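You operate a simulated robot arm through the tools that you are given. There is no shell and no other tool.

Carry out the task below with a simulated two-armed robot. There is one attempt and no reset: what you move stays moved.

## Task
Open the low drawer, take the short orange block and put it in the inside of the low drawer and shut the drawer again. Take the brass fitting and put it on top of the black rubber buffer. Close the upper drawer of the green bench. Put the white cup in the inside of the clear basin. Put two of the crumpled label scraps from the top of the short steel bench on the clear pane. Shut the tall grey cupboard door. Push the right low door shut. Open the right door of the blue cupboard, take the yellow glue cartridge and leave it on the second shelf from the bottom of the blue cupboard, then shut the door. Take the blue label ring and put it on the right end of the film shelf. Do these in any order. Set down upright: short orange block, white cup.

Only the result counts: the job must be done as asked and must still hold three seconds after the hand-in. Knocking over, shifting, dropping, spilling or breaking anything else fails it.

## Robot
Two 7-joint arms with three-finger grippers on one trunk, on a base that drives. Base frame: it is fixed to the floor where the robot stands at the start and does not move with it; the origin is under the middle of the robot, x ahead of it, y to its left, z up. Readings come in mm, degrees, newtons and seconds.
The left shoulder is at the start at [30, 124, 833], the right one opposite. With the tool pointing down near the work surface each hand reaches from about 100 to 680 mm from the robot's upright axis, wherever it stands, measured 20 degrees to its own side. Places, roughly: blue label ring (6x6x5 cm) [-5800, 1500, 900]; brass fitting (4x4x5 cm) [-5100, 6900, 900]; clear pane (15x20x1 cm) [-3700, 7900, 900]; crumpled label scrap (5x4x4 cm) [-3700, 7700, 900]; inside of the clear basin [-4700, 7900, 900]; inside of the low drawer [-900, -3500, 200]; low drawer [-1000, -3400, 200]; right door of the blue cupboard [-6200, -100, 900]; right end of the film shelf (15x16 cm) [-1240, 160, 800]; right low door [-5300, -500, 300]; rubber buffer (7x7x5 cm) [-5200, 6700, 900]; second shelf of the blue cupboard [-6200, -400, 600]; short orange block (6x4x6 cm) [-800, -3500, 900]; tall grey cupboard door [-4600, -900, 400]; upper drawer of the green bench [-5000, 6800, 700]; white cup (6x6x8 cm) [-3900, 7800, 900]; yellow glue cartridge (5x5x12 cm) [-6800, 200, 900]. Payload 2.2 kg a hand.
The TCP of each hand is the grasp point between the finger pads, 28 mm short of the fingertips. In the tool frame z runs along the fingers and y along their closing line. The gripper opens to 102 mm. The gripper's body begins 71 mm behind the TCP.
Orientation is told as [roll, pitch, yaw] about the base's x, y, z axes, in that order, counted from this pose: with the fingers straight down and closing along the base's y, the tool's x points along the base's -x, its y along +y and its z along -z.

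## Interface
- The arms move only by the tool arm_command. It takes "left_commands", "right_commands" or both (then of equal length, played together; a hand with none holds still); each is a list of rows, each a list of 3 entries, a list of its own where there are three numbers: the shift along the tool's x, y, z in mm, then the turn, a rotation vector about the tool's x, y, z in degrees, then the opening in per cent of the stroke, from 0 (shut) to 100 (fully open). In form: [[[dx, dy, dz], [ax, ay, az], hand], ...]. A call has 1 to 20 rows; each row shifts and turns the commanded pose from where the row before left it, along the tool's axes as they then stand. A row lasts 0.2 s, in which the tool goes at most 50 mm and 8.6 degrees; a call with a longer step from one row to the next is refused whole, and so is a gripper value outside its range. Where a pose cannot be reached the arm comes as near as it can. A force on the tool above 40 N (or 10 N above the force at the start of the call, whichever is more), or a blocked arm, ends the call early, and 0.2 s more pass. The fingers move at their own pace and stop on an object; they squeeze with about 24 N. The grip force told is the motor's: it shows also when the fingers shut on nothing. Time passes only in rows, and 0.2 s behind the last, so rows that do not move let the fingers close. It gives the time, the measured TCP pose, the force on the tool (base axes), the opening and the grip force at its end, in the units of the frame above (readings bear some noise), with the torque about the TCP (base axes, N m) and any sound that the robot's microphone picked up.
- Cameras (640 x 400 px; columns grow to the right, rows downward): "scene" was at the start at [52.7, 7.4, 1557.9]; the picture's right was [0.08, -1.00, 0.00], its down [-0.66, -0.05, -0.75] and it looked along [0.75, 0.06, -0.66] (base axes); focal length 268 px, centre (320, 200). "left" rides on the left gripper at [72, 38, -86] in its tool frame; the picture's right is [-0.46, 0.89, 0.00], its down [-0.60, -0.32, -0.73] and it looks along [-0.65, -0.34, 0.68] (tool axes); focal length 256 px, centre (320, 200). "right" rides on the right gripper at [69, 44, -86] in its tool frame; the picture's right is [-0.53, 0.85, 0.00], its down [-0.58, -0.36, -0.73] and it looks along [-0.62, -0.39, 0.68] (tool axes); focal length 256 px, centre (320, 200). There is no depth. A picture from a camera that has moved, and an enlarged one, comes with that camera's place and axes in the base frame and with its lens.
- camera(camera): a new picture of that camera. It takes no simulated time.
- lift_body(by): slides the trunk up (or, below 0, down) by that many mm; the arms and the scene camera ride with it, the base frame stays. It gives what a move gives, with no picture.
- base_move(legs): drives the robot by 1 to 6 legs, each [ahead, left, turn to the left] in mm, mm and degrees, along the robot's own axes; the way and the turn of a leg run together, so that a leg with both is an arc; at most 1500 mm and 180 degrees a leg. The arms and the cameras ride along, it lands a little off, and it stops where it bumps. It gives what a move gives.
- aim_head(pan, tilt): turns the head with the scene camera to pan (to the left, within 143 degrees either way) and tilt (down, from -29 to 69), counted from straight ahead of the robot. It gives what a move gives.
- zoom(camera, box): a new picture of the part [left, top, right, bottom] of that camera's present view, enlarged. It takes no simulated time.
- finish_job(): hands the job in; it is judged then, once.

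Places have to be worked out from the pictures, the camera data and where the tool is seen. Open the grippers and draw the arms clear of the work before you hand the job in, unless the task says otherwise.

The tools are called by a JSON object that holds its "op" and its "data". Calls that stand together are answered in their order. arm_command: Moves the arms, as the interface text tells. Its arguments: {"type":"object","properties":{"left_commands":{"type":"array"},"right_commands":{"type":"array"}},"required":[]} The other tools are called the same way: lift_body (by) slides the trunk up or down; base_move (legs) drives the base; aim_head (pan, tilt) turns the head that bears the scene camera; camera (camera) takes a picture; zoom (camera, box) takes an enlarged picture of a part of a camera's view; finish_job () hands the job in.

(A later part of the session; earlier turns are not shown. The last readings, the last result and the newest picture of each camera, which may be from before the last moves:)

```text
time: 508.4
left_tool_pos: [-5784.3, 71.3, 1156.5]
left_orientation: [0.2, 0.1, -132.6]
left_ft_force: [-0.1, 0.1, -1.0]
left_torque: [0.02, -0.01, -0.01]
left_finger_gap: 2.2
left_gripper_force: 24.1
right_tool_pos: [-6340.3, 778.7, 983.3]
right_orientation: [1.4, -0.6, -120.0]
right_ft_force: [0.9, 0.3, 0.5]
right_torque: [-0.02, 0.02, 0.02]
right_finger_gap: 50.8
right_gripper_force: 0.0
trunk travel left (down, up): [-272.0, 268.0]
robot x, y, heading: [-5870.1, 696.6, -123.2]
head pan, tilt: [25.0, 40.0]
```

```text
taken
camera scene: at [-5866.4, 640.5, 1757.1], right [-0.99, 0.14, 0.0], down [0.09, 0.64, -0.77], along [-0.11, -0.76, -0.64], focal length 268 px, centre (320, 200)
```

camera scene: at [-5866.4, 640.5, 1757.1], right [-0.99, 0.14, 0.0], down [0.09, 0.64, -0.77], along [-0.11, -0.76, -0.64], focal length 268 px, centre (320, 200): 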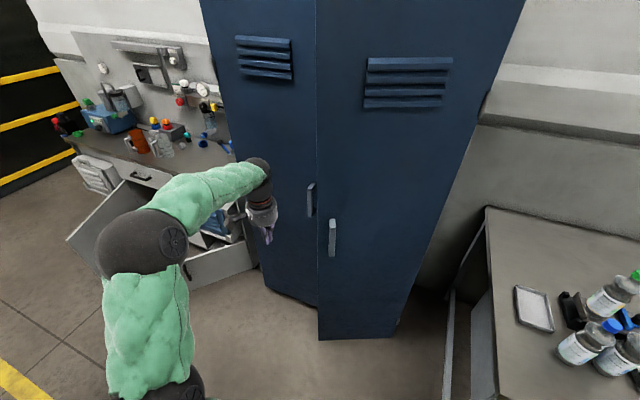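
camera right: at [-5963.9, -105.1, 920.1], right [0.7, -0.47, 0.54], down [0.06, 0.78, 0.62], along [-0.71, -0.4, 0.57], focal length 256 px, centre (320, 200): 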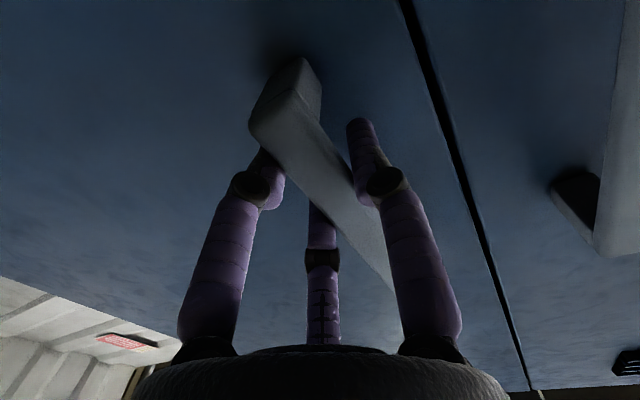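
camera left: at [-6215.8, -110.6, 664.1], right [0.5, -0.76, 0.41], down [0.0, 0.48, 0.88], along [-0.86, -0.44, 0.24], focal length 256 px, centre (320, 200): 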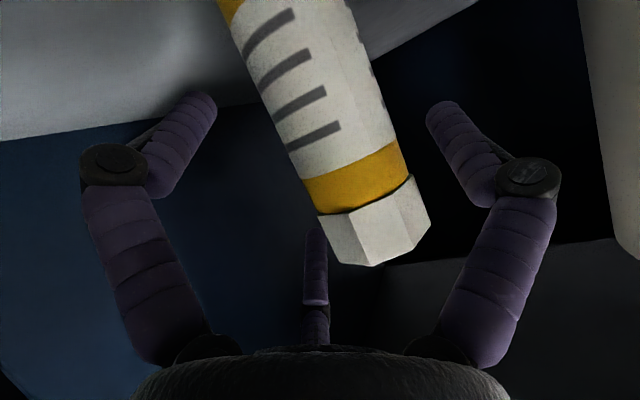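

Door about 15° open. I line the fist up with its free side, drive 200 mm ahead and push it home.

{"op": "arm_command", "data": {"left_commands": [[[0, -40, 0], [0, 0, 0], 0], [[0, -40, 0], [0, 0, 0], 0], [[0, -20, 0], [0, 0, 0], 0], [[0, 0, 0], [0, 0, 0], 0]]}}

{"op": "base_move", "data": {"legs": [[200, 0, 0]]}}

{"op": "arm_command", "data": {"left_commands": [[[-20, 3, 0], [0, 0, 0], 0], [[-20, 3, 0], [0, 0, 0], 0], [[-20, 3, 0], [0, 0, 0], 0], [[-20, 3, 0], [0, 0, 0], 0], [[-20, 3, 0], [0, 0, 0], 0], [[-20, 3, 0], [0, 0, 0], 0], [[-15, 3, 0], [0, 0, 0], 0], [[-15, 3, 0], [0, 0, 0], 0], [[-15, 3, 0], [0, 0, 0], 0], [[-15, 3, 0], [0, 0, 0], 0], [[0, 0, 0], [0, 0, 0], 0]]}}

{"op": "camera", "data": {"camera": "scene"}}

```text
time: 509.4
left_tool_pos: [-5859.6, 140.5, 1154.2]
left_orientation: [0.2, 0.1, -132.6]
left_ft_force: [0.4, 0.5, -0.2]
left_torque: [0.05, -0.01, -0.05]
left_finger_gap: 2.2
left_gripper_force: 24.2
right_tool_pos: [-6340.7, 778.4, 983.6]
right_orientation: [1.5, -0.5, -120.0]
right_ft_force: [1.0, 0.3, -0.8]
right_torque: [-0.01, -0.04, 0.0]
right_finger_gap: 51.1
right_gripper_force: 0.0
trunk travel left (down, up): [-272.0, 268.0]
robot x, y, heading: [-5869.2, 699.6, -123.2]
head pan, tilt: [25.0, 40.0]
```

```text
time: 511.0
left_tool_pos: [-5970.4, -27.0, 1154.5]
left_orientation: [0.2, 0.2, -132.7]
left_ft_force: [0.0, 0.0, -0.5]
left_torque: [0.08, 0.0, 0.02]
left_finger_gap: 2.2
left_gripper_force: 23.5
right_tool_pos: [-6451.6, 612.8, 983.6]
right_orientation: [1.6, -0.4, -120.1]
right_ft_force: [-0.2, -0.4, 0.0]
right_torque: [0.01, -0.01, -0.02]
right_finger_gap: 50.8
right_gripper_force: 0.0
trunk travel left (down, up): [-272.0, 268.0]
robot x, y, heading: [-5981.5, 532.6, -123.1]
head pan, tilt: [25.0, 40.0]
```

```text
time: 512.7
left_tool_pos: [-6039.3, -130.5, 1156.2]
left_orientation: [0.1, 0.8, -132.6]
left_ft_force: [15.8, 29.1, 4.9]
left_torque: [-3.7, 2.07, 0.05]
left_finger_gap: 2.4
left_gripper_force: 23.3
right_tool_pos: [-6450.1, 616.3, 984.3]
right_orientation: [1.5, -0.8, -119.9]
right_ft_force: [-1.2, 0.2, 0.0]
right_torque: [-0.04, -0.02, 0.02]
right_finger_gap: 51.0
right_gripper_force: 0.0
trunk travel left (down, up): [-272.0, 268.0]
robot x, y, heading: [-5977.8, 535.6, -123.1]
head pan, tilt: [25.0, 40.0]
stopped in row 8 (left hand): the force on the tool passed its limit at 52 N (the readings are from after the stop); the commanded pose is now the measured one
```

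```text
taken
camera scene: at [-5973.7, 483.8, 1757.5], right [-0.99, 0.14, 0.0], down [0.09, 0.63, -0.77], along [-0.11, -0.76, -0.64], focal length 268 px, centre (320, 200)
```

scene: 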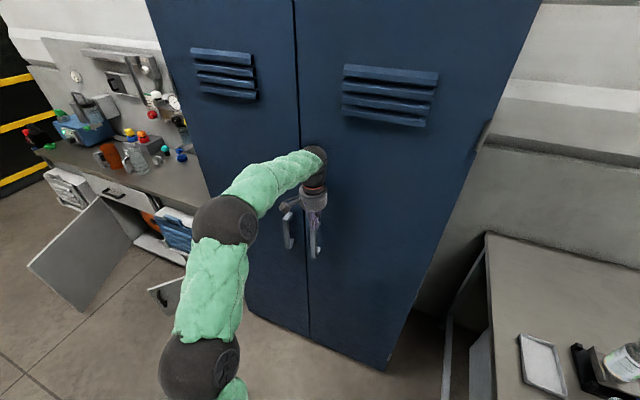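

The push met 52 N with the doors flush. I draw the hand back and verify the seam.

{"op": "arm_command", "data": {"left_commands": [[[40, 0, 0], [0, 0, 0], 0], [[40, 0, 0], [0, 0, 0], 0], [[40, 0, 0], [0, 0, 0], 0], [[40, 30, 0], [0, 0, 0], 0], [[30, 40, 0], [0, 0, 0], 0], [[0, 0, 0], [0, 0, 0], 0]]}}

{"op": "base_move", "data": {"legs": [[-200, 0, 0]]}}

{"op": "camera", "data": {"camera": "scene"}}

{"op": "zoom", "data": {"camera": "scene", "box": [230, 150, 430, 350]}}

```text
time: 514.1
left_tool_pos: [-5865.4, -40.7, 1157.1]
left_orientation: [0.0, 0.9, -132.7]
left_ft_force: [-0.8, 0.0, 0.4]
left_torque: [-0.01, 0.01, 0.0]
left_finger_gap: 2.2
left_gripper_force: 24.1
right_tool_pos: [-6450.5, 612.4, 983.1]
right_orientation: [1.5, -0.4, -120.1]
right_ft_force: [-0.1, 0.2, 0.8]
right_torque: [-0.01, -0.01, -0.02]
right_finger_gap: 51.0
right_gripper_force: 0.1
trunk travel left (down, up): [-272.0, 268.0]
robot x, y, heading: [-5977.7, 531.2, -123.4]
head pan, tilt: [25.0, 40.0]
```

```text
time: 515.7
left_tool_pos: [-5755.1, 128.3, 1157.6]
left_orientation: [0.1, 0.9, -132.9]
left_ft_force: [0.1, -0.6, 1.1]
left_torque: [-0.01, 0.05, -0.02]
left_finger_gap: 2.2
left_gripper_force: 24.0
right_tool_pos: [-6338.6, 783.3, 983.7]
right_orientation: [1.5, -0.5, -120.2]
right_ft_force: [0.6, -1.0, 0.2]
right_torque: [-0.05, 0.0, 0.01]
right_finger_gap: 50.8
right_gripper_force: 0.1
trunk travel left (down, up): [-272.0, 268.0]
robot x, y, heading: [-5866.0, 703.1, -123.7]
head pan, tilt: [25.0, 40.0]
```

```text
taken
camera scene: at [-5864.0, 646.6, 1757.1], right [-0.99, 0.15, 0.0], down [0.09, 0.64, -0.77], along [-0.11, -0.76, -0.64], focal length 268 px, centre (320, 200)
```

scene: 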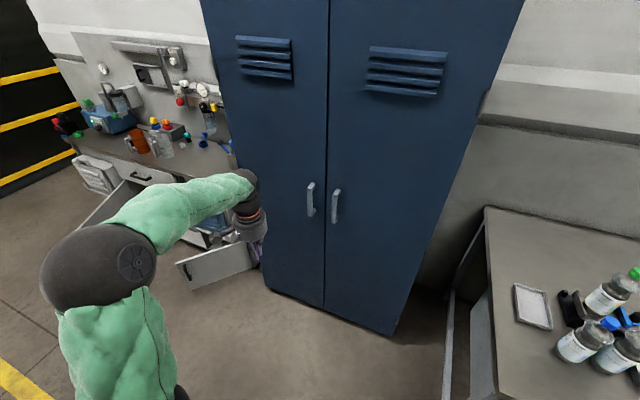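

```text
2.00 times, centred on (330, 250) of scene
camera zoom: at [-5864.0, 646.6, 1757.1], right [-0.99, 0.15, 0.0], down [0.09, 0.64, -0.77], along [-0.11, -0.76, -0.64], focal length 535 px, centre (300, 100)
```

zoom: 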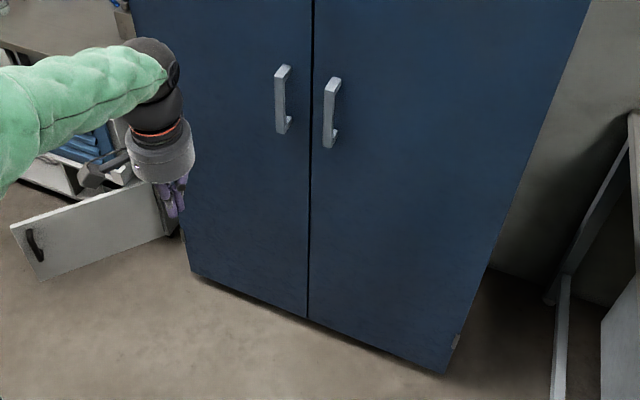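

The locker is shut. Next the low doors left of it: I strafe left and look at them.

{"op": "base_move", "data": {"legs": [[0, 850, 0.8]]}}

{"op": "aim_head", "data": {"pan": 15, "tilt": 45}}

{"op": "camera", "data": {"camera": "scene"}}

```text
time: 520.2
left_tool_pos: [-5039.9, -338.5, 1157.2]
left_orientation: [0.0, 0.9, -132.6]
left_ft_force: [0.3, 0.4, -0.6]
left_torque: [0.03, 0.01, -0.01]
left_finger_gap: 2.2
left_gripper_force: 23.4
right_tool_pos: [-5626.8, 313.3, 983.9]
right_orientation: [1.5, -0.5, -119.8]
right_ft_force: [0.3, 0.2, -0.4]
right_torque: [0.0, 0.01, -0.02]
right_finger_gap: 51.2
right_gripper_force: 0.1
trunk travel left (down, up): [-272.0, 268.0]
robot x, y, heading: [-5158.0, 237.3, -123.3]
head pan, tilt: [25.0, 40.0]
```

```text
time: 520.9
left_tool_pos: [-5039.4, -339.2, 1157.4]
left_orientation: [-0.1, 1.0, -132.5]
left_ft_force: [-0.3, 0.1, 0.1]
left_torque: [-0.02, 0.03, 0.02]
left_finger_gap: 2.2
left_gripper_force: 24.1
right_tool_pos: [-5627.3, 313.4, 983.1]
right_orientation: [1.5, -0.5, -119.8]
right_ft_force: [0.3, -0.1, 0.0]
right_torque: [0.03, 0.01, -0.01]
right_finger_gap: 50.9
right_gripper_force: 0.0
trunk travel left (down, up): [-272.0, 268.0]
robot x, y, heading: [-5155.1, 241.3, -123.1]
head pan, tilt: [15.0, 45.0]
```

```text
taken
camera scene: at [-5165.8, 185.0, 1749.9], right [-0.95, 0.31, 0.0], down [0.22, 0.67, -0.71], along [-0.22, -0.67, -0.71], focal length 268 px, centre (320, 200)
```

scene: 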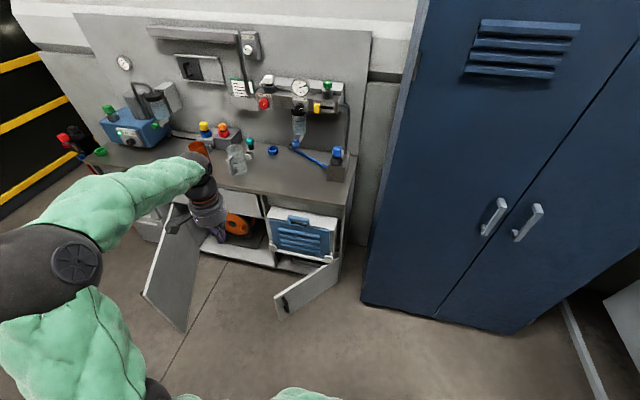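

The near low door (black handle) is the right low door; the taller one to its left is the tall grey cupboard door. I pull the left arm aside to see both fully.

{"op": "arm_command", "data": {"left_commands": [[[20, -40, 10], [0, 0, 0], 0], [[20, -40, 20], [0, 0, 0], 0], [[20, -40, 25], [0, 0, 0], 0], [[20, -40, 25], [0, 0, 0], 0], [[20, -40, 25], [0, 0, 0], 0], [[20, -30, 25], [0, 0, 0], 0], [[0, 0, 0], [0, 0, 0], 0]]}}

{"op": "aim_head", "data": {"pan": 25, "tilt": 45}}

{"op": "camera", "data": {"camera": "scene"}}

{"op": "zoom", "data": {"camera": "scene", "box": [150, 150, 420, 340]}}

```text
refused: row 3 steps farther than a row can; nothing moved
```

```text
time: 521.6
left_tool_pos: [-5038.4, -338.1, 1157.0]
left_orientation: [-0.1, 1.1, -132.5]
left_ft_force: [-1.4, -0.3, -0.1]
left_torque: [-0.01, 0.01, -0.01]
left_finger_gap: 2.3
left_gripper_force: 24.2
right_tool_pos: [-5626.5, 312.1, 983.1]
right_orientation: [1.5, -0.5, -119.9]
right_ft_force: [-0.3, 0.6, -0.3]
right_torque: [0.0, -0.02, 0.01]
right_finger_gap: 51.3
right_gripper_force: 0.0
trunk travel left (down, up): [-272.0, 268.0]
robot x, y, heading: [-5157.3, 238.0, -123.0]
head pan, tilt: [25.0, 45.0]
```

```text
taken
camera scene: at [-5152.0, 181.7, 1749.8], right [-0.99, 0.14, 0.0], down [0.1, 0.7, -0.71], along [-0.1, -0.7, -0.71], focal length 268 px, centre (320, 200)
```

scene: 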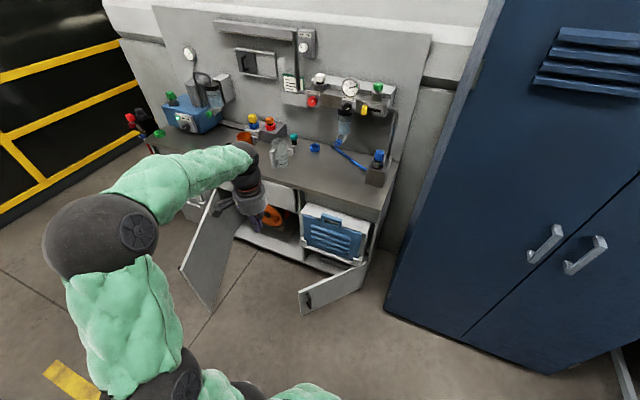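

```text
2.11 times, centred on (285, 245) of scene
camera zoom: at [-5152.0, 181.7, 1749.8], right [-0.99, 0.14, 0.0], down [0.1, 0.7, -0.71], along [-0.1, -0.7, -0.71], focal length 563 px, centre (394, 105)
```

zoom: 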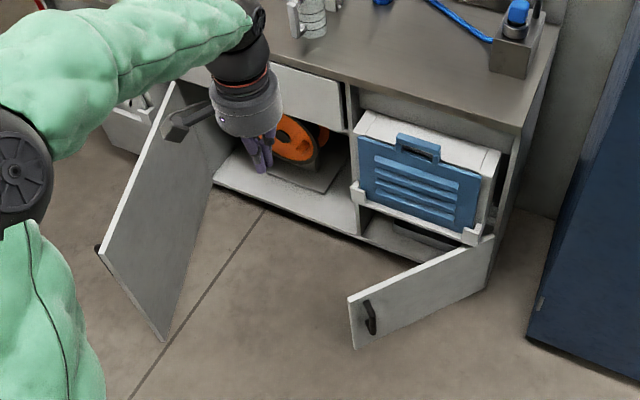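

Geometry: low door hinge ≈(4339,-3520), free edge ≈(4052,-3187), z 50–359; tall door hinge ≈(3317,-3483), free edge ≈(3525,-2968), z 50–583. I lower the trunk, pull the left hand back and drive nearer for the low door.

{"op": "lift_body", "data": {"by": -270}}

{"op": "arm_command", "data": {"left_commands": [[[40, -15, 0], [0, 0, 0], 0], [[40, -15, 0], [0, 0, 0], 0], [[40, -15, 0], [0, 0, 0], 0], [[30, -15, 20], [0, 0, 0], 0], [[0, 0, 40], [0, 0, 0], 0], [[0, 0, 40], [0, 0, 0], 0], [[0, 0, 40], [0, 0, 0], 0], [[0, 0, 40], [0, 0, 0], 0], [[0, 0, 40], [0, 0, 0], 0], [[0, 0, 0], [0, 0, 0], 0]]}}

{"op": "base_move", "data": {"legs": [[230, 0, 0]]}}

{"op": "camera", "data": {"camera": "scene"}}

```text
time: 524.4
left_tool_pos: [-5039.2, -339.9, 887.2]
left_orientation: [0.0, 0.9, -132.4]
left_ft_force: [-0.6, -0.6, 0.3]
left_torque: [-0.03, -0.03, -0.01]
left_finger_gap: 2.1
left_gripper_force: 24.0
right_tool_pos: [-5626.8, 313.9, 712.9]
right_orientation: [1.5, -0.5, -119.7]
right_ft_force: [0.1, -0.3, 0.4]
right_torque: [-0.01, -0.03, -0.01]
right_finger_gap: 51.1
right_gripper_force: 0.0
trunk travel left (down, up): [-2.0, 538.0]
robot x, y, heading: [-5158.2, 234.9, -123.2]
head pan, tilt: [25.0, 45.0]
```

```text
time: 526.6
left_tool_pos: [-4979.9, -184.4, 669.4]
left_orientation: [0.0, 0.9, -132.5]
left_ft_force: [0.0, 0.0, -0.4]
left_torque: [-0.01, -0.01, -0.03]
left_finger_gap: 2.2
left_gripper_force: 23.9
right_tool_pos: [-5626.4, 312.4, 714.2]
right_orientation: [1.5, -0.6, -119.8]
right_ft_force: [-0.6, -0.2, 0.5]
right_torque: [0.01, 0.0, 0.03]
right_finger_gap: 51.1
right_gripper_force: 0.0
trunk travel left (down, up): [-2.0, 538.0]
robot x, y, heading: [-5154.7, 238.8, -123.3]
head pan, tilt: [25.0, 45.0]
```

```text
time: 528.3
left_tool_pos: [-5103.7, -376.4, 670.4]
left_orientation: [0.0, 1.0, -132.4]
left_ft_force: [-0.4, -0.2, 0.6]
left_torque: [0.0, 0.0, 0.02]
left_finger_gap: 1.8
left_gripper_force: 24.3
right_tool_pos: [-5752.0, 120.6, 713.3]
right_orientation: [1.5, -0.6, -119.8]
right_ft_force: [-0.1, -0.2, 0.2]
right_torque: [0.01, 0.05, 0.02]
right_finger_gap: 51.2
right_gripper_force: 0.1
trunk travel left (down, up): [-2.0, 538.0]
robot x, y, heading: [-5282.6, 43.4, -123.3]
head pan, tilt: [25.0, 45.0]
```

```text
taken
camera scene: at [-5277.1, -10.7, 1479.8], right [-0.99, 0.14, 0.0], down [0.1, 0.7, -0.71], along [-0.1, -0.7, -0.71], focal length 268 px, centre (320, 200)
```

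scene: 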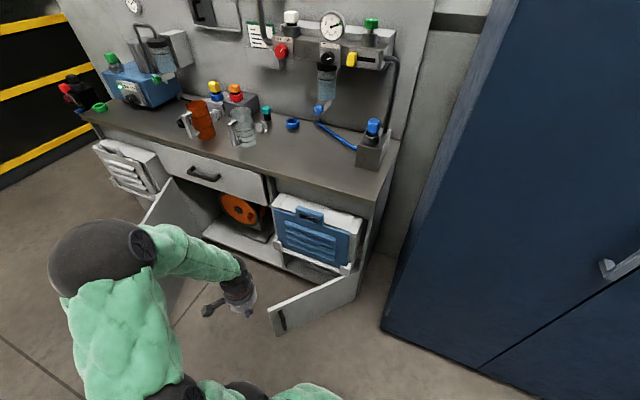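

The fist is above the low door's outer side. I lower it to z≈305 and tilt it forward.

{"op": "arm_command", "data": {"left_commands": [[[0, -4, 45], [0, 0, 0], 0], [[0, -4, 45], [0, 0, 0], 0], [[0, -4, 45], [0, 0, 0], 0], [[0, -4, 45], [0, 0, 0], 0], [[0, -4, 45], [0, 0, 0], 0], [[0, -4, 45], [0, 0, 0], 0], [[0, 0, 45], [0, 0, 0], 0], [[0, 0, 45], [0, 0, 0], 0], [[0, 0, 0], [0, -7.5, 0], 0], [[0, 0, 0], [0, -7.5, 0], 0], [[0, 0, 0], [0, -7.5, 0], 0], [[0, 0, 0], [0, -7.5, 0], 0], [[0, 0, 0], [0, 0, 0], 0]]}}

{"op": "camera", "data": {"camera": "scene"}}

{"op": "camera", "data": {"camera": "left"}}

```text
time: 531.1
left_tool_pos: [-5123.0, -376.3, 277.0]
left_orientation: [-4.1, -14.1, -131.9]
left_ft_force: [0.2, 0.3, -0.3]
left_torque: [0.0, -0.02, -0.01]
left_finger_gap: 2.2
left_gripper_force: 24.3
left hand out of reach, approached as far as the arm can: row 10, 11, 12
right_tool_pos: [-5751.3, 121.1, 713.6]
right_orientation: [1.5, -0.6, -119.7]
right_ft_force: [-0.2, 0.3, -0.5]
right_torque: [0.0, 0.04, 0.0]
right_finger_gap: 51.1
right_gripper_force: 0.0
trunk travel left (down, up): [-2.0, 538.0]
robot x, y, heading: [-5277.9, 43.4, -122.9]
head pan, tilt: [25.0, 45.0]
```

```text
taken
camera scene: at [-5276.7, -10.4, 1479.9], right [-0.99, 0.14, 0.0], down [0.1, 0.7, -0.71], along [-0.1, -0.7, -0.71], focal length 268 px, centre (320, 200)
```

scene: 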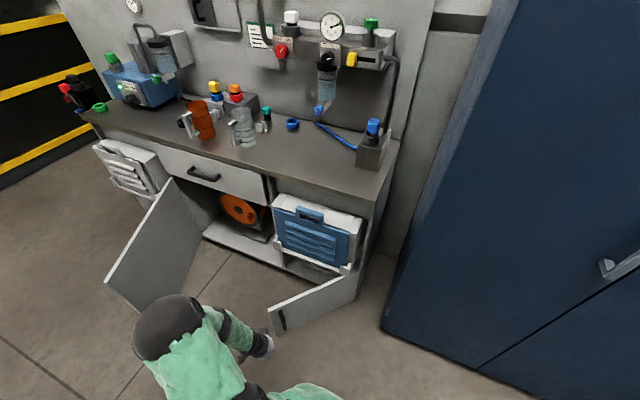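

```text
taken
camera left: at [-5030.1, -339.9, 340.1], right [0.35, -0.94, 0.05], down [-0.47, -0.12, 0.88], along [-0.81, -0.33, -0.48], focal length 256 px, centre (320, 200)
```

left: 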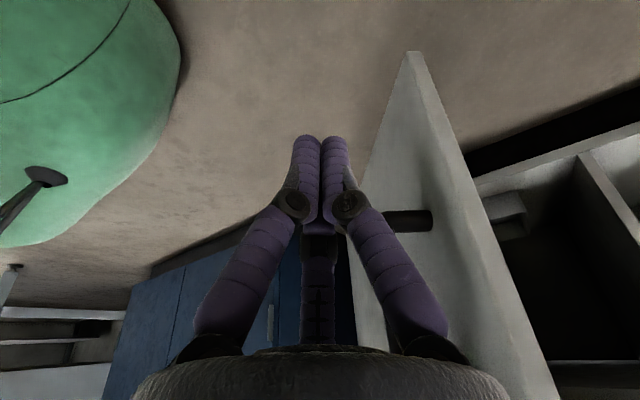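

The fist is on the door's handle side. I push it left and inwards.

{"op": "arm_command", "data": {"left_commands": [[[-13.4, 14.4, 2], [0, 0, 0], 0], [[-13.4, 14.4, 2], [0, 0, 0], 0], [[-13.4, 14.4, 2], [0, 0, 0], 0], [[-13.4, 14.4, 2], [0, 0, 0], 0], [[-13.4, 14.4, 2], [0, 0, 0], 0], [[-13.4, 14.4, 2], [0, 0, 0], 0], [[-13.4, 14.4, 2], [0, 0, 0], 0], [[-13.4, 14.4, 2], [0, 0, 0], 0], [[0, 0, 0], [0, 0, 0], 0]]}}

{"op": "camera", "data": {"camera": "scene"}}

{"op": "camera", "data": {"camera": "left"}}

```text
time: 533.1
left_tool_pos: [-5106.8, -543.7, 285.5]
left_orientation: [-1.8, -22.2, -132.2]
left_ft_force: [-0.6, -0.5, -0.5]
left_torque: [0.0, -0.01, -0.01]
left_finger_gap: 2.4
left_gripper_force: 24.6
left hand out of reach, approached as far as the arm can: row 1
right_tool_pos: [-5751.8, 120.5, 713.6]
right_orientation: [1.5, -0.5, -119.7]
right_ft_force: [0.3, -0.4, 0.4]
right_torque: [0.0, -0.01, -0.01]
right_finger_gap: 50.8
right_gripper_force: 0.1
trunk travel left (down, up): [-2.0, 538.0]
robot x, y, heading: [-5281.2, 40.1, -123.1]
head pan, tilt: [25.0, 45.0]
```

```text
taken
camera scene: at [-5276.8, -10.5, 1479.8], right [-0.99, 0.14, 0.0], down [0.1, 0.7, -0.71], along [-0.1, -0.7, -0.71], focal length 268 px, centre (320, 200)
```

scene: 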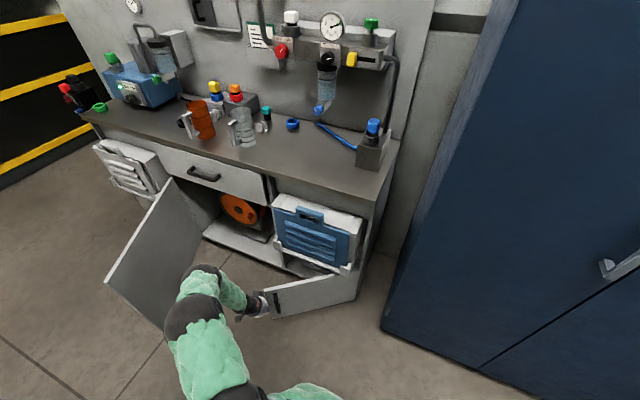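

```text
taken
camera left: at [-5010.1, -498.2, 337.8], right [0.36, -0.92, 0.15], down [-0.4, -0.01, 0.91], along [-0.84, -0.39, -0.38], focal length 256 px, centre (320, 200)
```

left: 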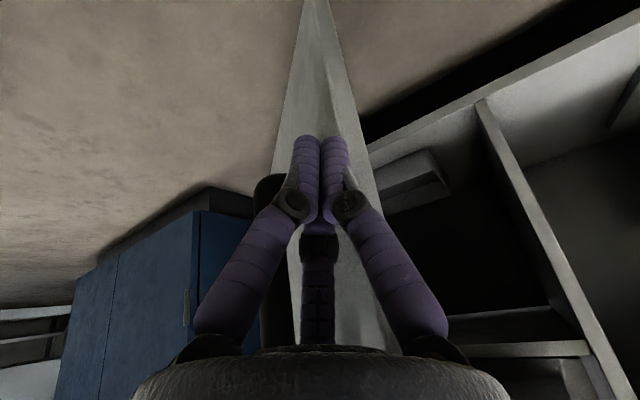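

The fist slipped toward the door's free edge. I back off, move right onto its outer face, and push straight in there.

{"op": "arm_command", "data": {"left_commands": [[[28, 0, -11], [0, 0, 0], 0], [[28, 0, -11], [0, 0, 0], 0], [[0, -38, 0], [0, 0, 0], 0], [[0, -38, 0], [0, 0, 0], 0], [[0, -30, 0], [0, 0, 0], 0], [[-18.5, 0, 7.5], [0, 0, 0], 0], [[-18.5, 0, 7.5], [0, 0, 0], 0], [[-18.5, 0, 7.5], [0, 0, 0], 0], [[-18.5, 0, 7.5], [0, 0, 0], 0], [[0, 0, 0], [0, 0, 0], 0]]}}

{"op": "camera", "data": {"camera": "scene"}}

{"op": "camera", "data": {"camera": "left"}}

```text
time: 535.3
left_tool_pos: [-5198.3, -484.1, 287.7]
left_orientation: [-1.9, -22.2, -132.2]
left_ft_force: [-0.7, -0.8, -0.3]
left_torque: [0.0, -0.04, -0.01]
left_finger_gap: 2.2
left_gripper_force: 24.5
right_tool_pos: [-5751.6, 122.3, 712.5]
right_orientation: [1.5, -0.5, -119.7]
right_ft_force: [0.1, 0.5, 0.0]
right_torque: [0.0, 0.04, 0.03]
right_finger_gap: 50.8
right_gripper_force: 0.1
trunk travel left (down, up): [-2.0, 538.0]
robot x, y, heading: [-5279.3, 45.4, -123.0]
head pan, tilt: [25.0, 45.0]
```

```text
taken
camera scene: at [-5276.9, -10.4, 1479.8], right [-0.99, 0.14, 0.0], down [0.1, 0.7, -0.71], along [-0.1, -0.7, -0.71], focal length 268 px, centre (320, 200)
```

scene: 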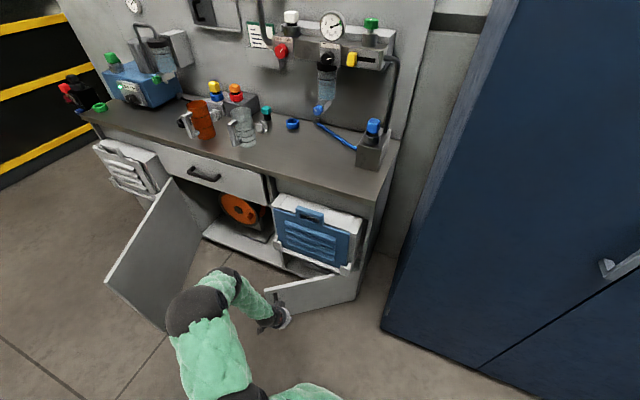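

```text
taken
camera left: at [-5101.9, -438.2, 340.0], right [0.36, -0.92, 0.15], down [-0.4, -0.01, 0.91], along [-0.84, -0.39, -0.38], focal length 256 px, centre (320, 200)
```

left: 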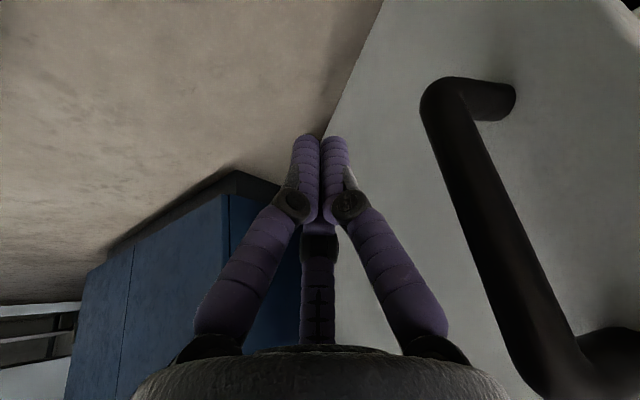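

Now the fist rests on the outer face. I push straight in.

{"op": "arm_command", "data": {"left_commands": [[[-20, 4, 8], [0, 0, 0], 0], [[-20, 4, 8], [0, 0, 0], 0], [[-20, 4, 8], [0, 0, 0], 0], [[-20, 4, 8], [0, 0, 0], 0], [[-20, 4, 8], [0, 0, 0], 0], [[-20, 4, 8], [0, 0, 0], 0], [[0, 0, 0], [0, 0, 0], 0]]}}

{"op": "camera", "data": {"camera": "scene"}}

```text
time: 536.9
left_tool_pos: [-5270.4, -593.8, 290.7]
left_orientation: [-1.8, -22.2, -132.2]
left_ft_force: [0.2, 0.0, 0.3]
left_torque: [0.02, 0.0, 0.0]
left_finger_gap: 1.9
left_gripper_force: 24.4
right_tool_pos: [-5752.5, 121.3, 712.0]
right_orientation: [1.5, -0.6, -119.7]
right_ft_force: [-0.7, -0.9, 0.4]
right_torque: [-0.03, 0.0, -0.04]
right_finger_gap: 51.1
right_gripper_force: 0.2
trunk travel left (down, up): [-2.0, 538.0]
robot x, y, heading: [-5280.3, 42.3, -123.0]
head pan, tilt: [25.0, 45.0]
```

```text
taken
camera scene: at [-5276.9, -10.5, 1479.8], right [-0.99, 0.14, 0.0], down [0.1, 0.7, -0.71], along [-0.1, -0.7, -0.71], focal length 268 px, centre (320, 200)
```

scene: 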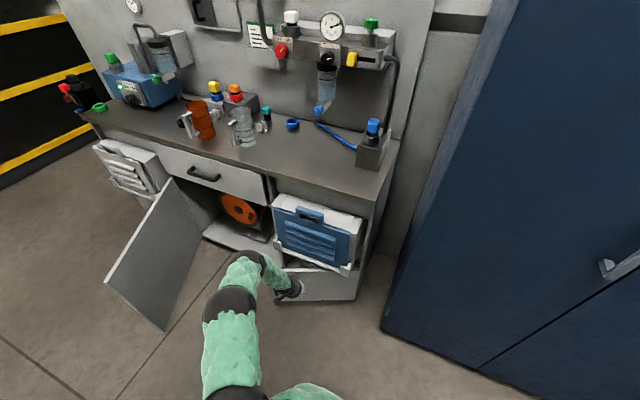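

Nearly shut. I keep pushing until it stops.

{"op": "arm_command", "data": {"left_commands": [[[-18, 3, 7], [0, 0, 0], 0], [[-18, 3, 7], [0, 0, 0], 0], [[-18, 3, 7], [0, 0, 0], 0], [[-15, 3, 6], [0, 0, 0], 0], [[-15, 3, 6], [0, 0, 0], 0], [[-12, 2, 5], [0, 0, 0], 0], [[-12, 2, 5], [0, 0, 0], 0], [[-12, 2, 5], [0, 0, 0], 0], [[0, 0, 0], [0, 0, 0], 0]]}}

{"op": "camera", "data": {"camera": "scene"}}

{"op": "camera", "data": {"camera": "left"}}

```text
time: 538.9
left_tool_pos: [-5308.7, -667.5, 299.4]
left_orientation: [2.0, -24.9, -132.2]
left_ft_force: [0.7, 0.5, 0.1]
left_torque: [0.02, 0.02, 0.01]
left_finger_gap: 2.3
left_gripper_force: 24.3
left hand out of reach, approached as far as the arm can: row 2, 3, 4, 5, 6, 7, 8
right_tool_pos: [-5751.7, 120.6, 713.8]
right_orientation: [1.6, -0.5, -119.7]
right_ft_force: [0.2, 0.8, 0.0]
right_torque: [0.02, 0.01, 0.03]
right_finger_gap: 51.3
right_gripper_force: 0.0
trunk travel left (down, up): [-2.0, 538.0]
robot x, y, heading: [-5277.3, 43.4, -123.1]
head pan, tilt: [25.0, 45.0]
```

```text
taken
camera scene: at [-5276.9, -10.4, 1479.8], right [-0.99, 0.14, 0.0], down [0.1, 0.7, -0.71], along [-0.1, -0.7, -0.71], focal length 268 px, centre (320, 200)
```

scene: 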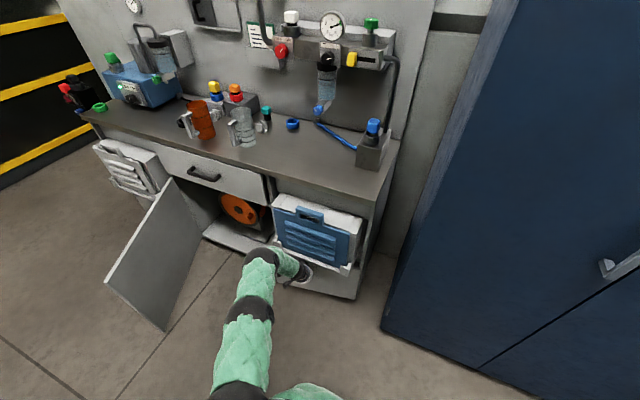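

```text
taken
camera left: at [-5215.7, -616.3, 350.1], right [0.38, -0.9, 0.22], down [-0.42, 0.05, 0.91], along [-0.82, -0.44, -0.36], focal length 256 px, centre (320, 200)
```

left: 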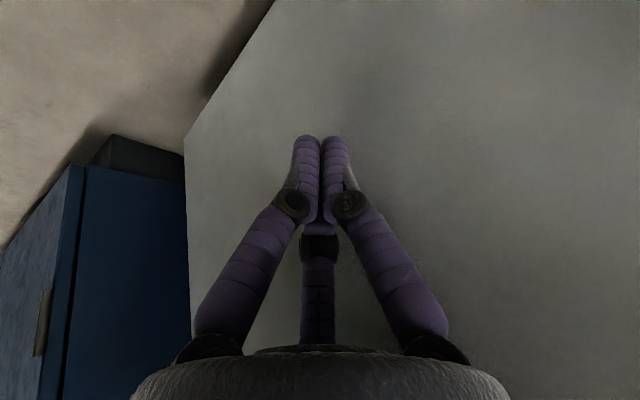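

Arm at reach limit, door almost flush. I drive ahead a little to finish the push.

{"op": "base_move", "data": {"legs": [[70, 0, 0]]}}

{"op": "camera", "data": {"camera": "scene"}}

```text
time: 539.9
left_tool_pos: [-5326.7, -688.0, 290.8]
left_orientation: [1.0, -23.8, -131.5]
left_ft_force: [1.1, 0.5, -0.4]
left_torque: [-0.09, 0.11, 0.0]
left_finger_gap: 2.1
left_gripper_force: 24.2
right_tool_pos: [-5773.7, 86.4, 713.6]
right_orientation: [1.5, -0.5, -119.7]
right_ft_force: [-0.5, 0.0, -0.3]
right_torque: [-0.01, -0.01, 0.03]
right_finger_gap: 51.0
right_gripper_force: 0.0
trunk travel left (down, up): [-2.0, 538.0]
robot x, y, heading: [-5301.9, 10.5, -122.9]
head pan, tilt: [25.0, 45.0]
stopped in leg 1: the force on the tool passed its limit at 134 N (the readings are from after the stop); the commanded pose is now the measured one
```

```text
taken
camera scene: at [-5298.5, -44.3, 1479.8], right [-0.99, 0.14, 0.0], down [0.1, 0.7, -0.71], along [-0.1, -0.7, -0.71], focal length 268 px, centre (320, 200)
```

scene: 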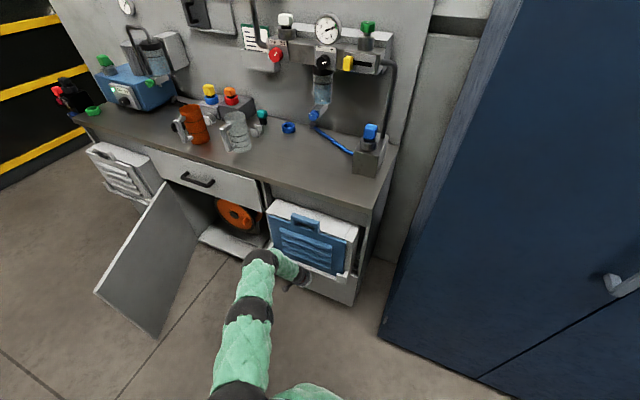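

The door hit its stop: it is shut. I back the hand off and check the gap.

{"op": "arm_command", "data": {"left_commands": [[[25, 0, -10], [0, 0, 0], 0], [[36, 0, -15], [0, 0, 0], 0], [[36, 0, -15], [0, 0, 0], 0], [[36, 0, -15], [0, 0, 0], 0], [[36, 0, -15], [0, 0, 0], 0], [[36, 0, -15], [0, 0, 0], 0], [[0, 0, 0], [0, 0, 0], 0]]}}

{"op": "zoom", "data": {"camera": "scene", "box": [80, 150, 400, 340]}}

```text
time: 540.1
left_tool_pos: [-5323.2, -691.3, 293.0]
left_orientation: [1.3, -24.3, -131.7]
left_ft_force: [3.3, 2.9, 0.5]
left_torque: [-0.5, 0.55, -0.03]
left_finger_gap: 2.4
left_gripper_force: 24.1
right_tool_pos: [-5774.5, 86.0, 714.7]
right_orientation: [1.4, -0.5, -119.7]
right_ft_force: [0.4, 0.5, -0.1]
right_torque: [0.03, -0.03, 0.01]
right_finger_gap: 51.0
right_gripper_force: 0.2
trunk travel left (down, up): [-2.0, 538.0]
robot x, y, heading: [-5301.0, 8.9, -122.8]
head pan, tilt: [25.0, 45.0]
stopped in row 1 (left hand): the force on the tool passed its limit at 117 N (the readings are from after the stop); the commanded pose is now the measured one
```

```text
2.00 times, centred on (240, 245) of scene
camera zoom: at [-5298.4, -44.0, 1479.9], right [-0.99, 0.14, 0.0], down [0.1, 0.7, -0.71], along [-0.1, -0.7, -0.71], focal length 535 px, centre (480, 110)
```

zoom: 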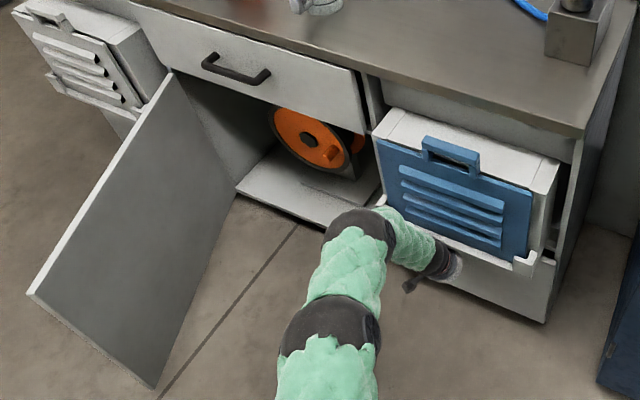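

The retreat was blocked by a strong force; I look from the wrist before moving again.

{"op": "camera", "data": {"camera": "left"}}

{"op": "zoom", "data": {"camera": "scene", "box": [220, 200, 380, 320]}}

```text
taken
camera left: at [-5228.7, -640.6, 343.2], right [0.38, -0.9, 0.21], down [-0.42, 0.03, 0.91], along [-0.82, -0.43, -0.36], focal length 256 px, centre (320, 200)
```

left: 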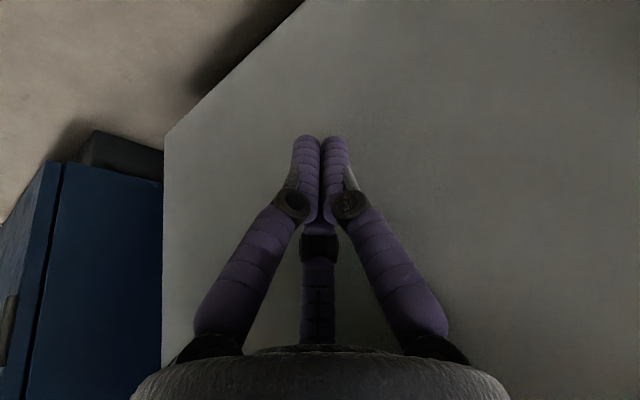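

```text
3.33 times, centred on (300, 260) of scene
camera zoom: at [-5298.4, -44.0, 1479.9], right [-0.99, 0.14, 0.0], down [0.1, 0.7, -0.71], along [-0.1, -0.7, -0.71], focal length 892 px, centre (387, 0)
```

zoom: 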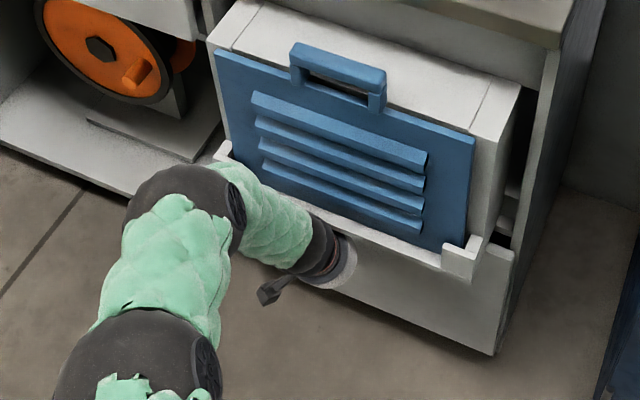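

The door is flush. I retreat in small pure-backward steps.

{"op": "arm_command", "data": {"left_commands": [[[4.6, 0, -2], [0, 0, 0], 0], [[4.6, 0, -2], [0, 0, 0], 0], [[4.6, 0, -2], [0, 0, 0], 0], [[4.6, 0, -2], [0, 0, 0], 0], [[0, 0, 0], [0, 0, 0], 0]]}}

```text
time: 541.3
left_tool_pos: [-5309.4, -676.8, 293.2]
left_orientation: [1.2, -24.3, -131.9]
left_ft_force: [0.5, 0.4, 0.4]
left_torque: [0.0, 0.0, 0.0]
left_finger_gap: 2.0
left_gripper_force: 23.5
right_tool_pos: [-5774.7, 86.4, 713.4]
right_orientation: [1.4, -0.5, -119.7]
right_ft_force: [0.0, -0.5, 0.5]
right_torque: [0.01, 0.02, -0.02]
right_finger_gap: 50.8
right_gripper_force: 0.1
trunk travel left (down, up): [-2.0, 538.0]
robot x, y, heading: [-5300.6, 13.4, -122.6]
head pan, tilt: [25.0, 45.0]
```

Free now. I back out fully and verify the door stays shut.

{"op": "arm_command", "data": {"left_commands": [[[20, 0, -8], [0, 0, 0], 0], [[30, 0, -13], [0, 0, 0], 0], [[36, 0, -15], [0, 0, 0], 0], [[36, 0, -15], [0, 0, 0], 0], [[36, 0, -15], [0, 0, 0], 0], [[36, 0, -15], [0, 0, 0], 0], [[0, 0, 0], [0, 0, 0], 0]]}}

{"op": "zoom", "data": {"camera": "scene", "box": [80, 150, 400, 340]}}

```text
time: 542.9
left_tool_pos: [-5170.1, -517.6, 290.3]
left_orientation: [1.3, -24.3, -131.7]
left_ft_force: [-1.1, 0.3, 1.2]
left_torque: [-0.01, 0.04, -0.01]
left_finger_gap: 2.4
left_gripper_force: 24.3
right_tool_pos: [-5775.0, 85.4, 712.9]
right_orientation: [1.3, -0.5, -119.7]
right_ft_force: [0.7, 0.5, 0.1]
right_torque: [-0.03, 0.01, -0.01]
right_finger_gap: 51.2
right_gripper_force: 0.0
trunk travel left (down, up): [-2.0, 538.0]
robot x, y, heading: [-5296.4, 9.3, -122.9]
head pan, tilt: [25.0, 45.0]
```

```text
2.00 times, centred on (240, 245) of scene
camera zoom: at [-5298.5, -44.0, 1479.8], right [-0.99, 0.14, 0.0], down [0.1, 0.7, -0.71], along [-0.1, -0.7, -0.71], focal length 535 px, centre (480, 110)
```

zoom: 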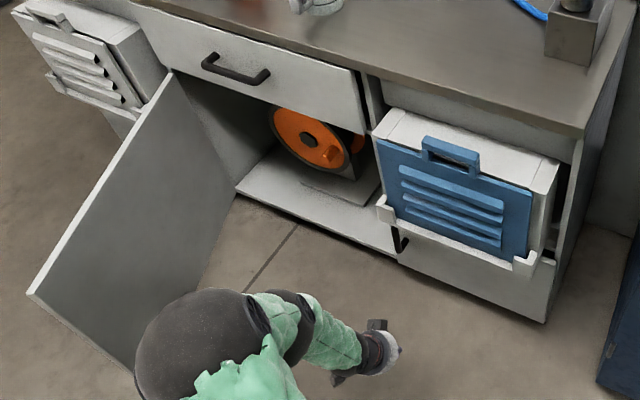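

The right low door is shut. For the tall door I raise the left hand above it, back off, and drive around to its left (outer) side.

{"op": "arm_command", "data": {"left_commands": [[[10, 0, -40], [0, 0, 0], 0], [[-10, 0, -42], [0, 0, 0], 0], [[-15, 0, -42], [0, 0, 0], 0], [[-15, 0, -42], [0, 0, 0], 0], [[-15, 0, -42], [0, 0, 0], 0], [[-15, 0, -42], [0, 0, 0], 0], [[-15, 0, -42], [0, 0, 0], 0], [[-15, 0, -42], [0, 0, 0], 0], [[-10, 0, -42], [0, 0, 0], 0], [[-10, 0, -42], [0, 0, 0], 0], [[0, 0, 0], [0, 8, 0], 30], [[0, 0, 0], [0, 8, 0], 30], [[0, 0, 0], [0, 8, 0], 30], [[40, -20, 0], [0, 0, 0], 30], [[40, -20, 0], [0, 0, 0], 30], [[0, 0, 0], [0, 0, 0], 30]]}}

{"op": "base_move", "data": {"legs": [[-300, 0, 0], [0, 1350, 0]]}}

{"op": "aim_head", "data": {"pan": 0, "tilt": 50}}

{"op": "camera", "data": {"camera": "scene"}}

```text
time: 546.3
left_tool_pos: [-5103.0, -391.1, 683.0]
left_orientation: [2.7, -15.1, -131.6]
left_ft_force: [-0.7, 1.0, 0.3]
left_torque: [-0.01, -0.03, 0.0]
left_finger_gap: 30.9
left_gripper_force: 0.1
left hand out of reach, approached as far as the arm can: row 11, 12, 13, 14
right_tool_pos: [-5773.7, 86.5, 713.8]
right_orientation: [1.5, -0.5, -119.7]
right_ft_force: [0.7, 0.6, 0.3]
right_torque: [-0.01, 0.01, -0.04]
right_finger_gap: 50.9
right_gripper_force: 0.2
trunk travel left (down, up): [-2.0, 538.0]
robot x, y, heading: [-5298.2, 12.3, -123.0]
head pan, tilt: [25.0, 45.0]
```

```text
time: 554.8
left_tool_pos: [-3824.0, -892.6, 681.5]
left_orientation: [2.5, -15.0, -133.3]
left_ft_force: [0.3, 0.0, 0.2]
left_torque: [0.01, 0.01, 0.01]
left_finger_gap: 30.4
left_gripper_force: 0.1
right_tool_pos: [-4481.5, -395.5, 714.2]
right_orientation: [1.4, -0.4, -121.3]
right_ft_force: [-0.5, -0.4, 0.7]
right_torque: [-0.01, 0.01, -0.01]
right_finger_gap: 51.0
right_gripper_force: 0.0
trunk travel left (down, up): [-2.0, 538.0]
robot x, y, heading: [-4013.4, -484.8, -124.5]
head pan, tilt: [25.0, 45.0]
```

```text
time: 555.7
left_tool_pos: [-3824.8, -892.5, 681.7]
left_orientation: [2.6, -15.1, -133.3]
left_ft_force: [0.2, 0.0, -0.3]
left_torque: [0.0, -0.02, 0.0]
left_finger_gap: 30.4
left_gripper_force: 0.0
right_tool_pos: [-4482.8, -395.4, 713.5]
right_orientation: [1.3, -0.5, -121.3]
right_ft_force: [-0.1, 0.5, -0.9]
right_torque: [0.01, 0.0, -0.01]
right_finger_gap: 51.1
right_gripper_force: 0.0
trunk travel left (down, up): [-2.0, 538.0]
robot x, y, heading: [-4010.8, -484.4, -124.5]
head pan, tilt: [0.0, 50.0]
```

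```text
taken
camera scene: at [-4040.5, -523.4, 1472.9], right [-0.82, 0.57, 0.0], down [0.43, 0.63, -0.64], along [-0.36, -0.53, -0.77], focal length 268 px, centre (320, 200)
```

scene: 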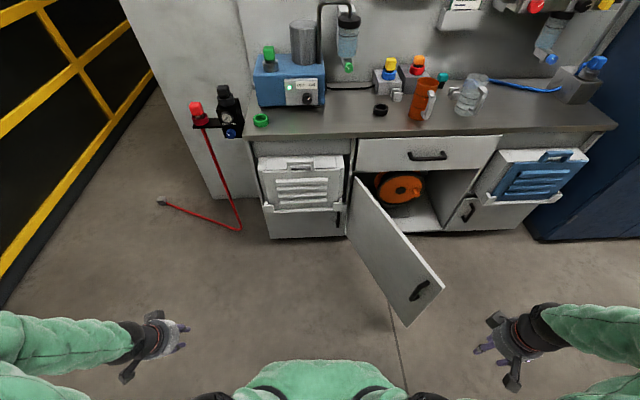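

From here the tall door's outer face is toward me: hinge ≈(3290,-3500), free edge ≈(3553,-2975), z 50–565. I bring the right fist to its left side.

{"op": "arm_command", "data": {"right_commands": [[[0, 42, 10], [0, 0, 0], 0], [[0, 42, 10], [0, 0, 0], 0], [[0, 42, 10], [0, 0, 0], 0], [[0, 42, 10], [0, 0, 0], 0], [[0, 0, 42], [0, 0, 0], 0], [[0, 0, 42], [0, 0, 0], 0], [[0, 0, 42], [0, 0, 0], 0], [[0, 0, 42], [0, 0, 0], 0], [[0, 0, 42], [0, 0, 0], 0], [[0, 0, 42], [0, 0, 0], 0], [[-40, 0, 0], [0, 0, 0], 0], [[-40, 0, 0], [0, 0, 0], 0], [[-40, 0, 0], [0, 0, 0], 0], [[-40, 0, 0], [0, 0, 0], 0], [[-40, 0, 0], [0, 0, 0], 0], [[-40, 0, 0], [0, 0, 0], 0], [[0, 0, 0], [0, 0, 0], 0]]}}

{"op": "camera", "data": {"camera": "scene"}}

```text
time: 559.3
left_tool_pos: [-3825.0, -892.4, 682.9]
left_orientation: [2.6, -14.9, -133.3]
left_ft_force: [0.7, -1.1, 0.2]
left_torque: [0.0, 0.02, 0.02]
left_finger_gap: 30.7
left_gripper_force: 0.1
right_tool_pos: [-4459.0, -695.0, 424.0]
right_orientation: [1.4, -0.4, -121.4]
right_ft_force: [0.6, -1.1, 0.4]
right_torque: [-0.01, -0.02, 0.0]
right_finger_gap: 2.3
right_gripper_force: 24.2
trunk travel left (down, up): [-2.0, 538.0]
robot x, y, heading: [-4012.1, -486.1, -124.5]
head pan, tilt: [0.0, 50.0]
```

```text
taken
camera scene: at [-4040.6, -523.6, 1472.9], right [-0.82, 0.57, 0.0], down [0.43, 0.63, -0.64], along [-0.36, -0.53, -0.77], focal length 268 px, centre (320, 200)
```

scene: 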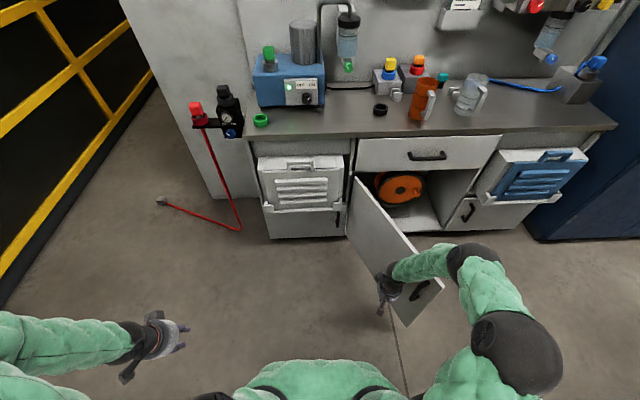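

The fist is left of the door. I push right and inward.

{"op": "arm_command", "data": {"right_commands": [[[-15, -25, 0], [0, 0, 0], 0], [[-15, -25, 0], [0, 0, 0], 0], [[-12, -20, 0], [0, 0, 0], 0], [[-12, -20, 0], [0, 0, 0], 0], [[-12, -20, 0], [0, 0, 0], 0], [[-12, -20, 0], [0, 0, 0], 0], [[-14, -18, 0], [0, 0, 0], 0], [[-14, -18, 0], [0, 0, 0], 0], [[-16, -16, 0], [0, 0, 0], 0], [[-16, -16, 0], [0, 0, 0], 0], [[0, 0, 0], [0, 0, 0], 0]]}}

{"op": "camera", "data": {"camera": "scene"}}

```text
time: 561.7
left_tool_pos: [-3825.3, -891.4, 682.3]
left_orientation: [2.5, -15.0, -133.2]
left_ft_force: [0.0, -0.9, 0.0]
left_torque: [0.01, -0.01, 0.02]
left_finger_gap: 30.7
left_gripper_force: 0.0
right_tool_pos: [-4697.4, -709.0, 423.9]
right_orientation: [1.5, -0.5, -121.3]
right_ft_force: [-0.7, -0.9, 0.4]
right_torque: [0.0, 0.01, 0.0]
right_finger_gap: 2.3
right_gripper_force: 23.8
trunk travel left (down, up): [-2.0, 538.0]
robot x, y, heading: [-4015.2, -485.3, -124.7]
head pan, tilt: [0.0, 50.0]
```

```text
taken
camera scene: at [-4040.7, -523.5, 1472.9], right [-0.82, 0.57, 0.0], down [0.43, 0.63, -0.64], along [-0.36, -0.53, -0.77], focal length 268 px, centre (320, 200)
```

scene: 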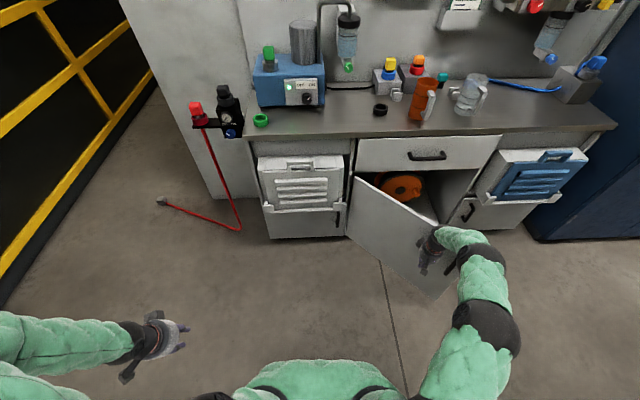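

Working well. I follow with the base to keep pushing within reach.

{"op": "base_move", "data": {"legs": [[120, -60, 0]]}}

{"op": "arm_command", "data": {"right_commands": [[[-20, -3, 0], [0, 0, 0], 0], [[-20, -3, 0], [0, 0, 0], 0], [[-20, -3, 0], [0, 0, 0], 0], [[-20, -3, 0], [0, 0, 0], 0], [[0, 0, 0], [0, 0, 0], 0]]}}

{"op": "camera", "data": {"camera": "scene"}}

```text
time: 563.0
left_tool_pos: [-3940.5, -954.6, 680.8]
left_orientation: [2.7, -15.0, -133.3]
left_ft_force: [-0.6, -1.1, -0.1]
left_torque: [-0.01, 0.01, 0.01]
left_finger_gap: 30.5
left_gripper_force: 0.0
right_tool_pos: [-4815.5, -770.2, 423.1]
right_orientation: [1.4, -0.5, -121.2]
right_ft_force: [-0.4, 0.3, 0.1]
right_torque: [0.04, 0.02, 0.0]
right_finger_gap: 2.2
right_gripper_force: 24.1
trunk travel left (down, up): [-2.0, 538.0]
robot x, y, heading: [-4123.4, -544.6, -124.8]
head pan, tilt: [0.0, 50.0]
```

```text
time: 564.1
left_tool_pos: [-3941.2, -955.0, 681.4]
left_orientation: [2.6, -15.1, -133.2]
left_ft_force: [-0.2, 0.1, -0.1]
left_torque: [0.01, 0.02, 0.0]
left_finger_gap: 30.5
left_gripper_force: 0.0
right_tool_pos: [-4866.2, -830.9, 425.3]
right_orientation: [1.4, -0.5, -121.3]
right_ft_force: [1.0, -0.1, 0.4]
right_torque: [-0.02, 0.04, 0.0]
right_finger_gap: 2.3
right_gripper_force: 24.5
trunk travel left (down, up): [-2.0, 538.0]
robot x, y, heading: [-4128.2, -546.0, -124.6]
head pan, tilt: [0.0, 50.0]
```

```text
taken
camera scene: at [-4156.4, -585.8, 1473.0], right [-0.82, 0.57, 0.0], down [0.43, 0.63, -0.64], along [-0.36, -0.53, -0.77], focal length 268 px, centre (320, 200)
```

scene: 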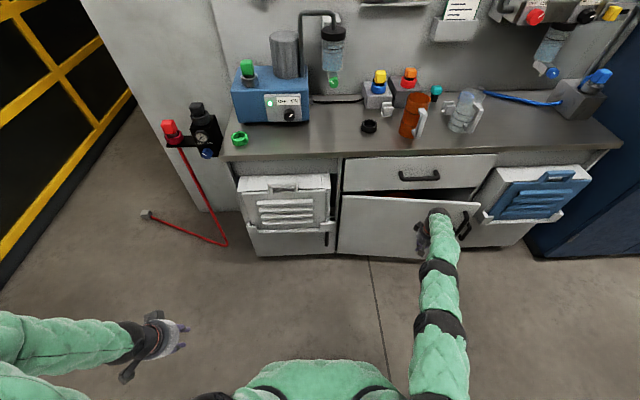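

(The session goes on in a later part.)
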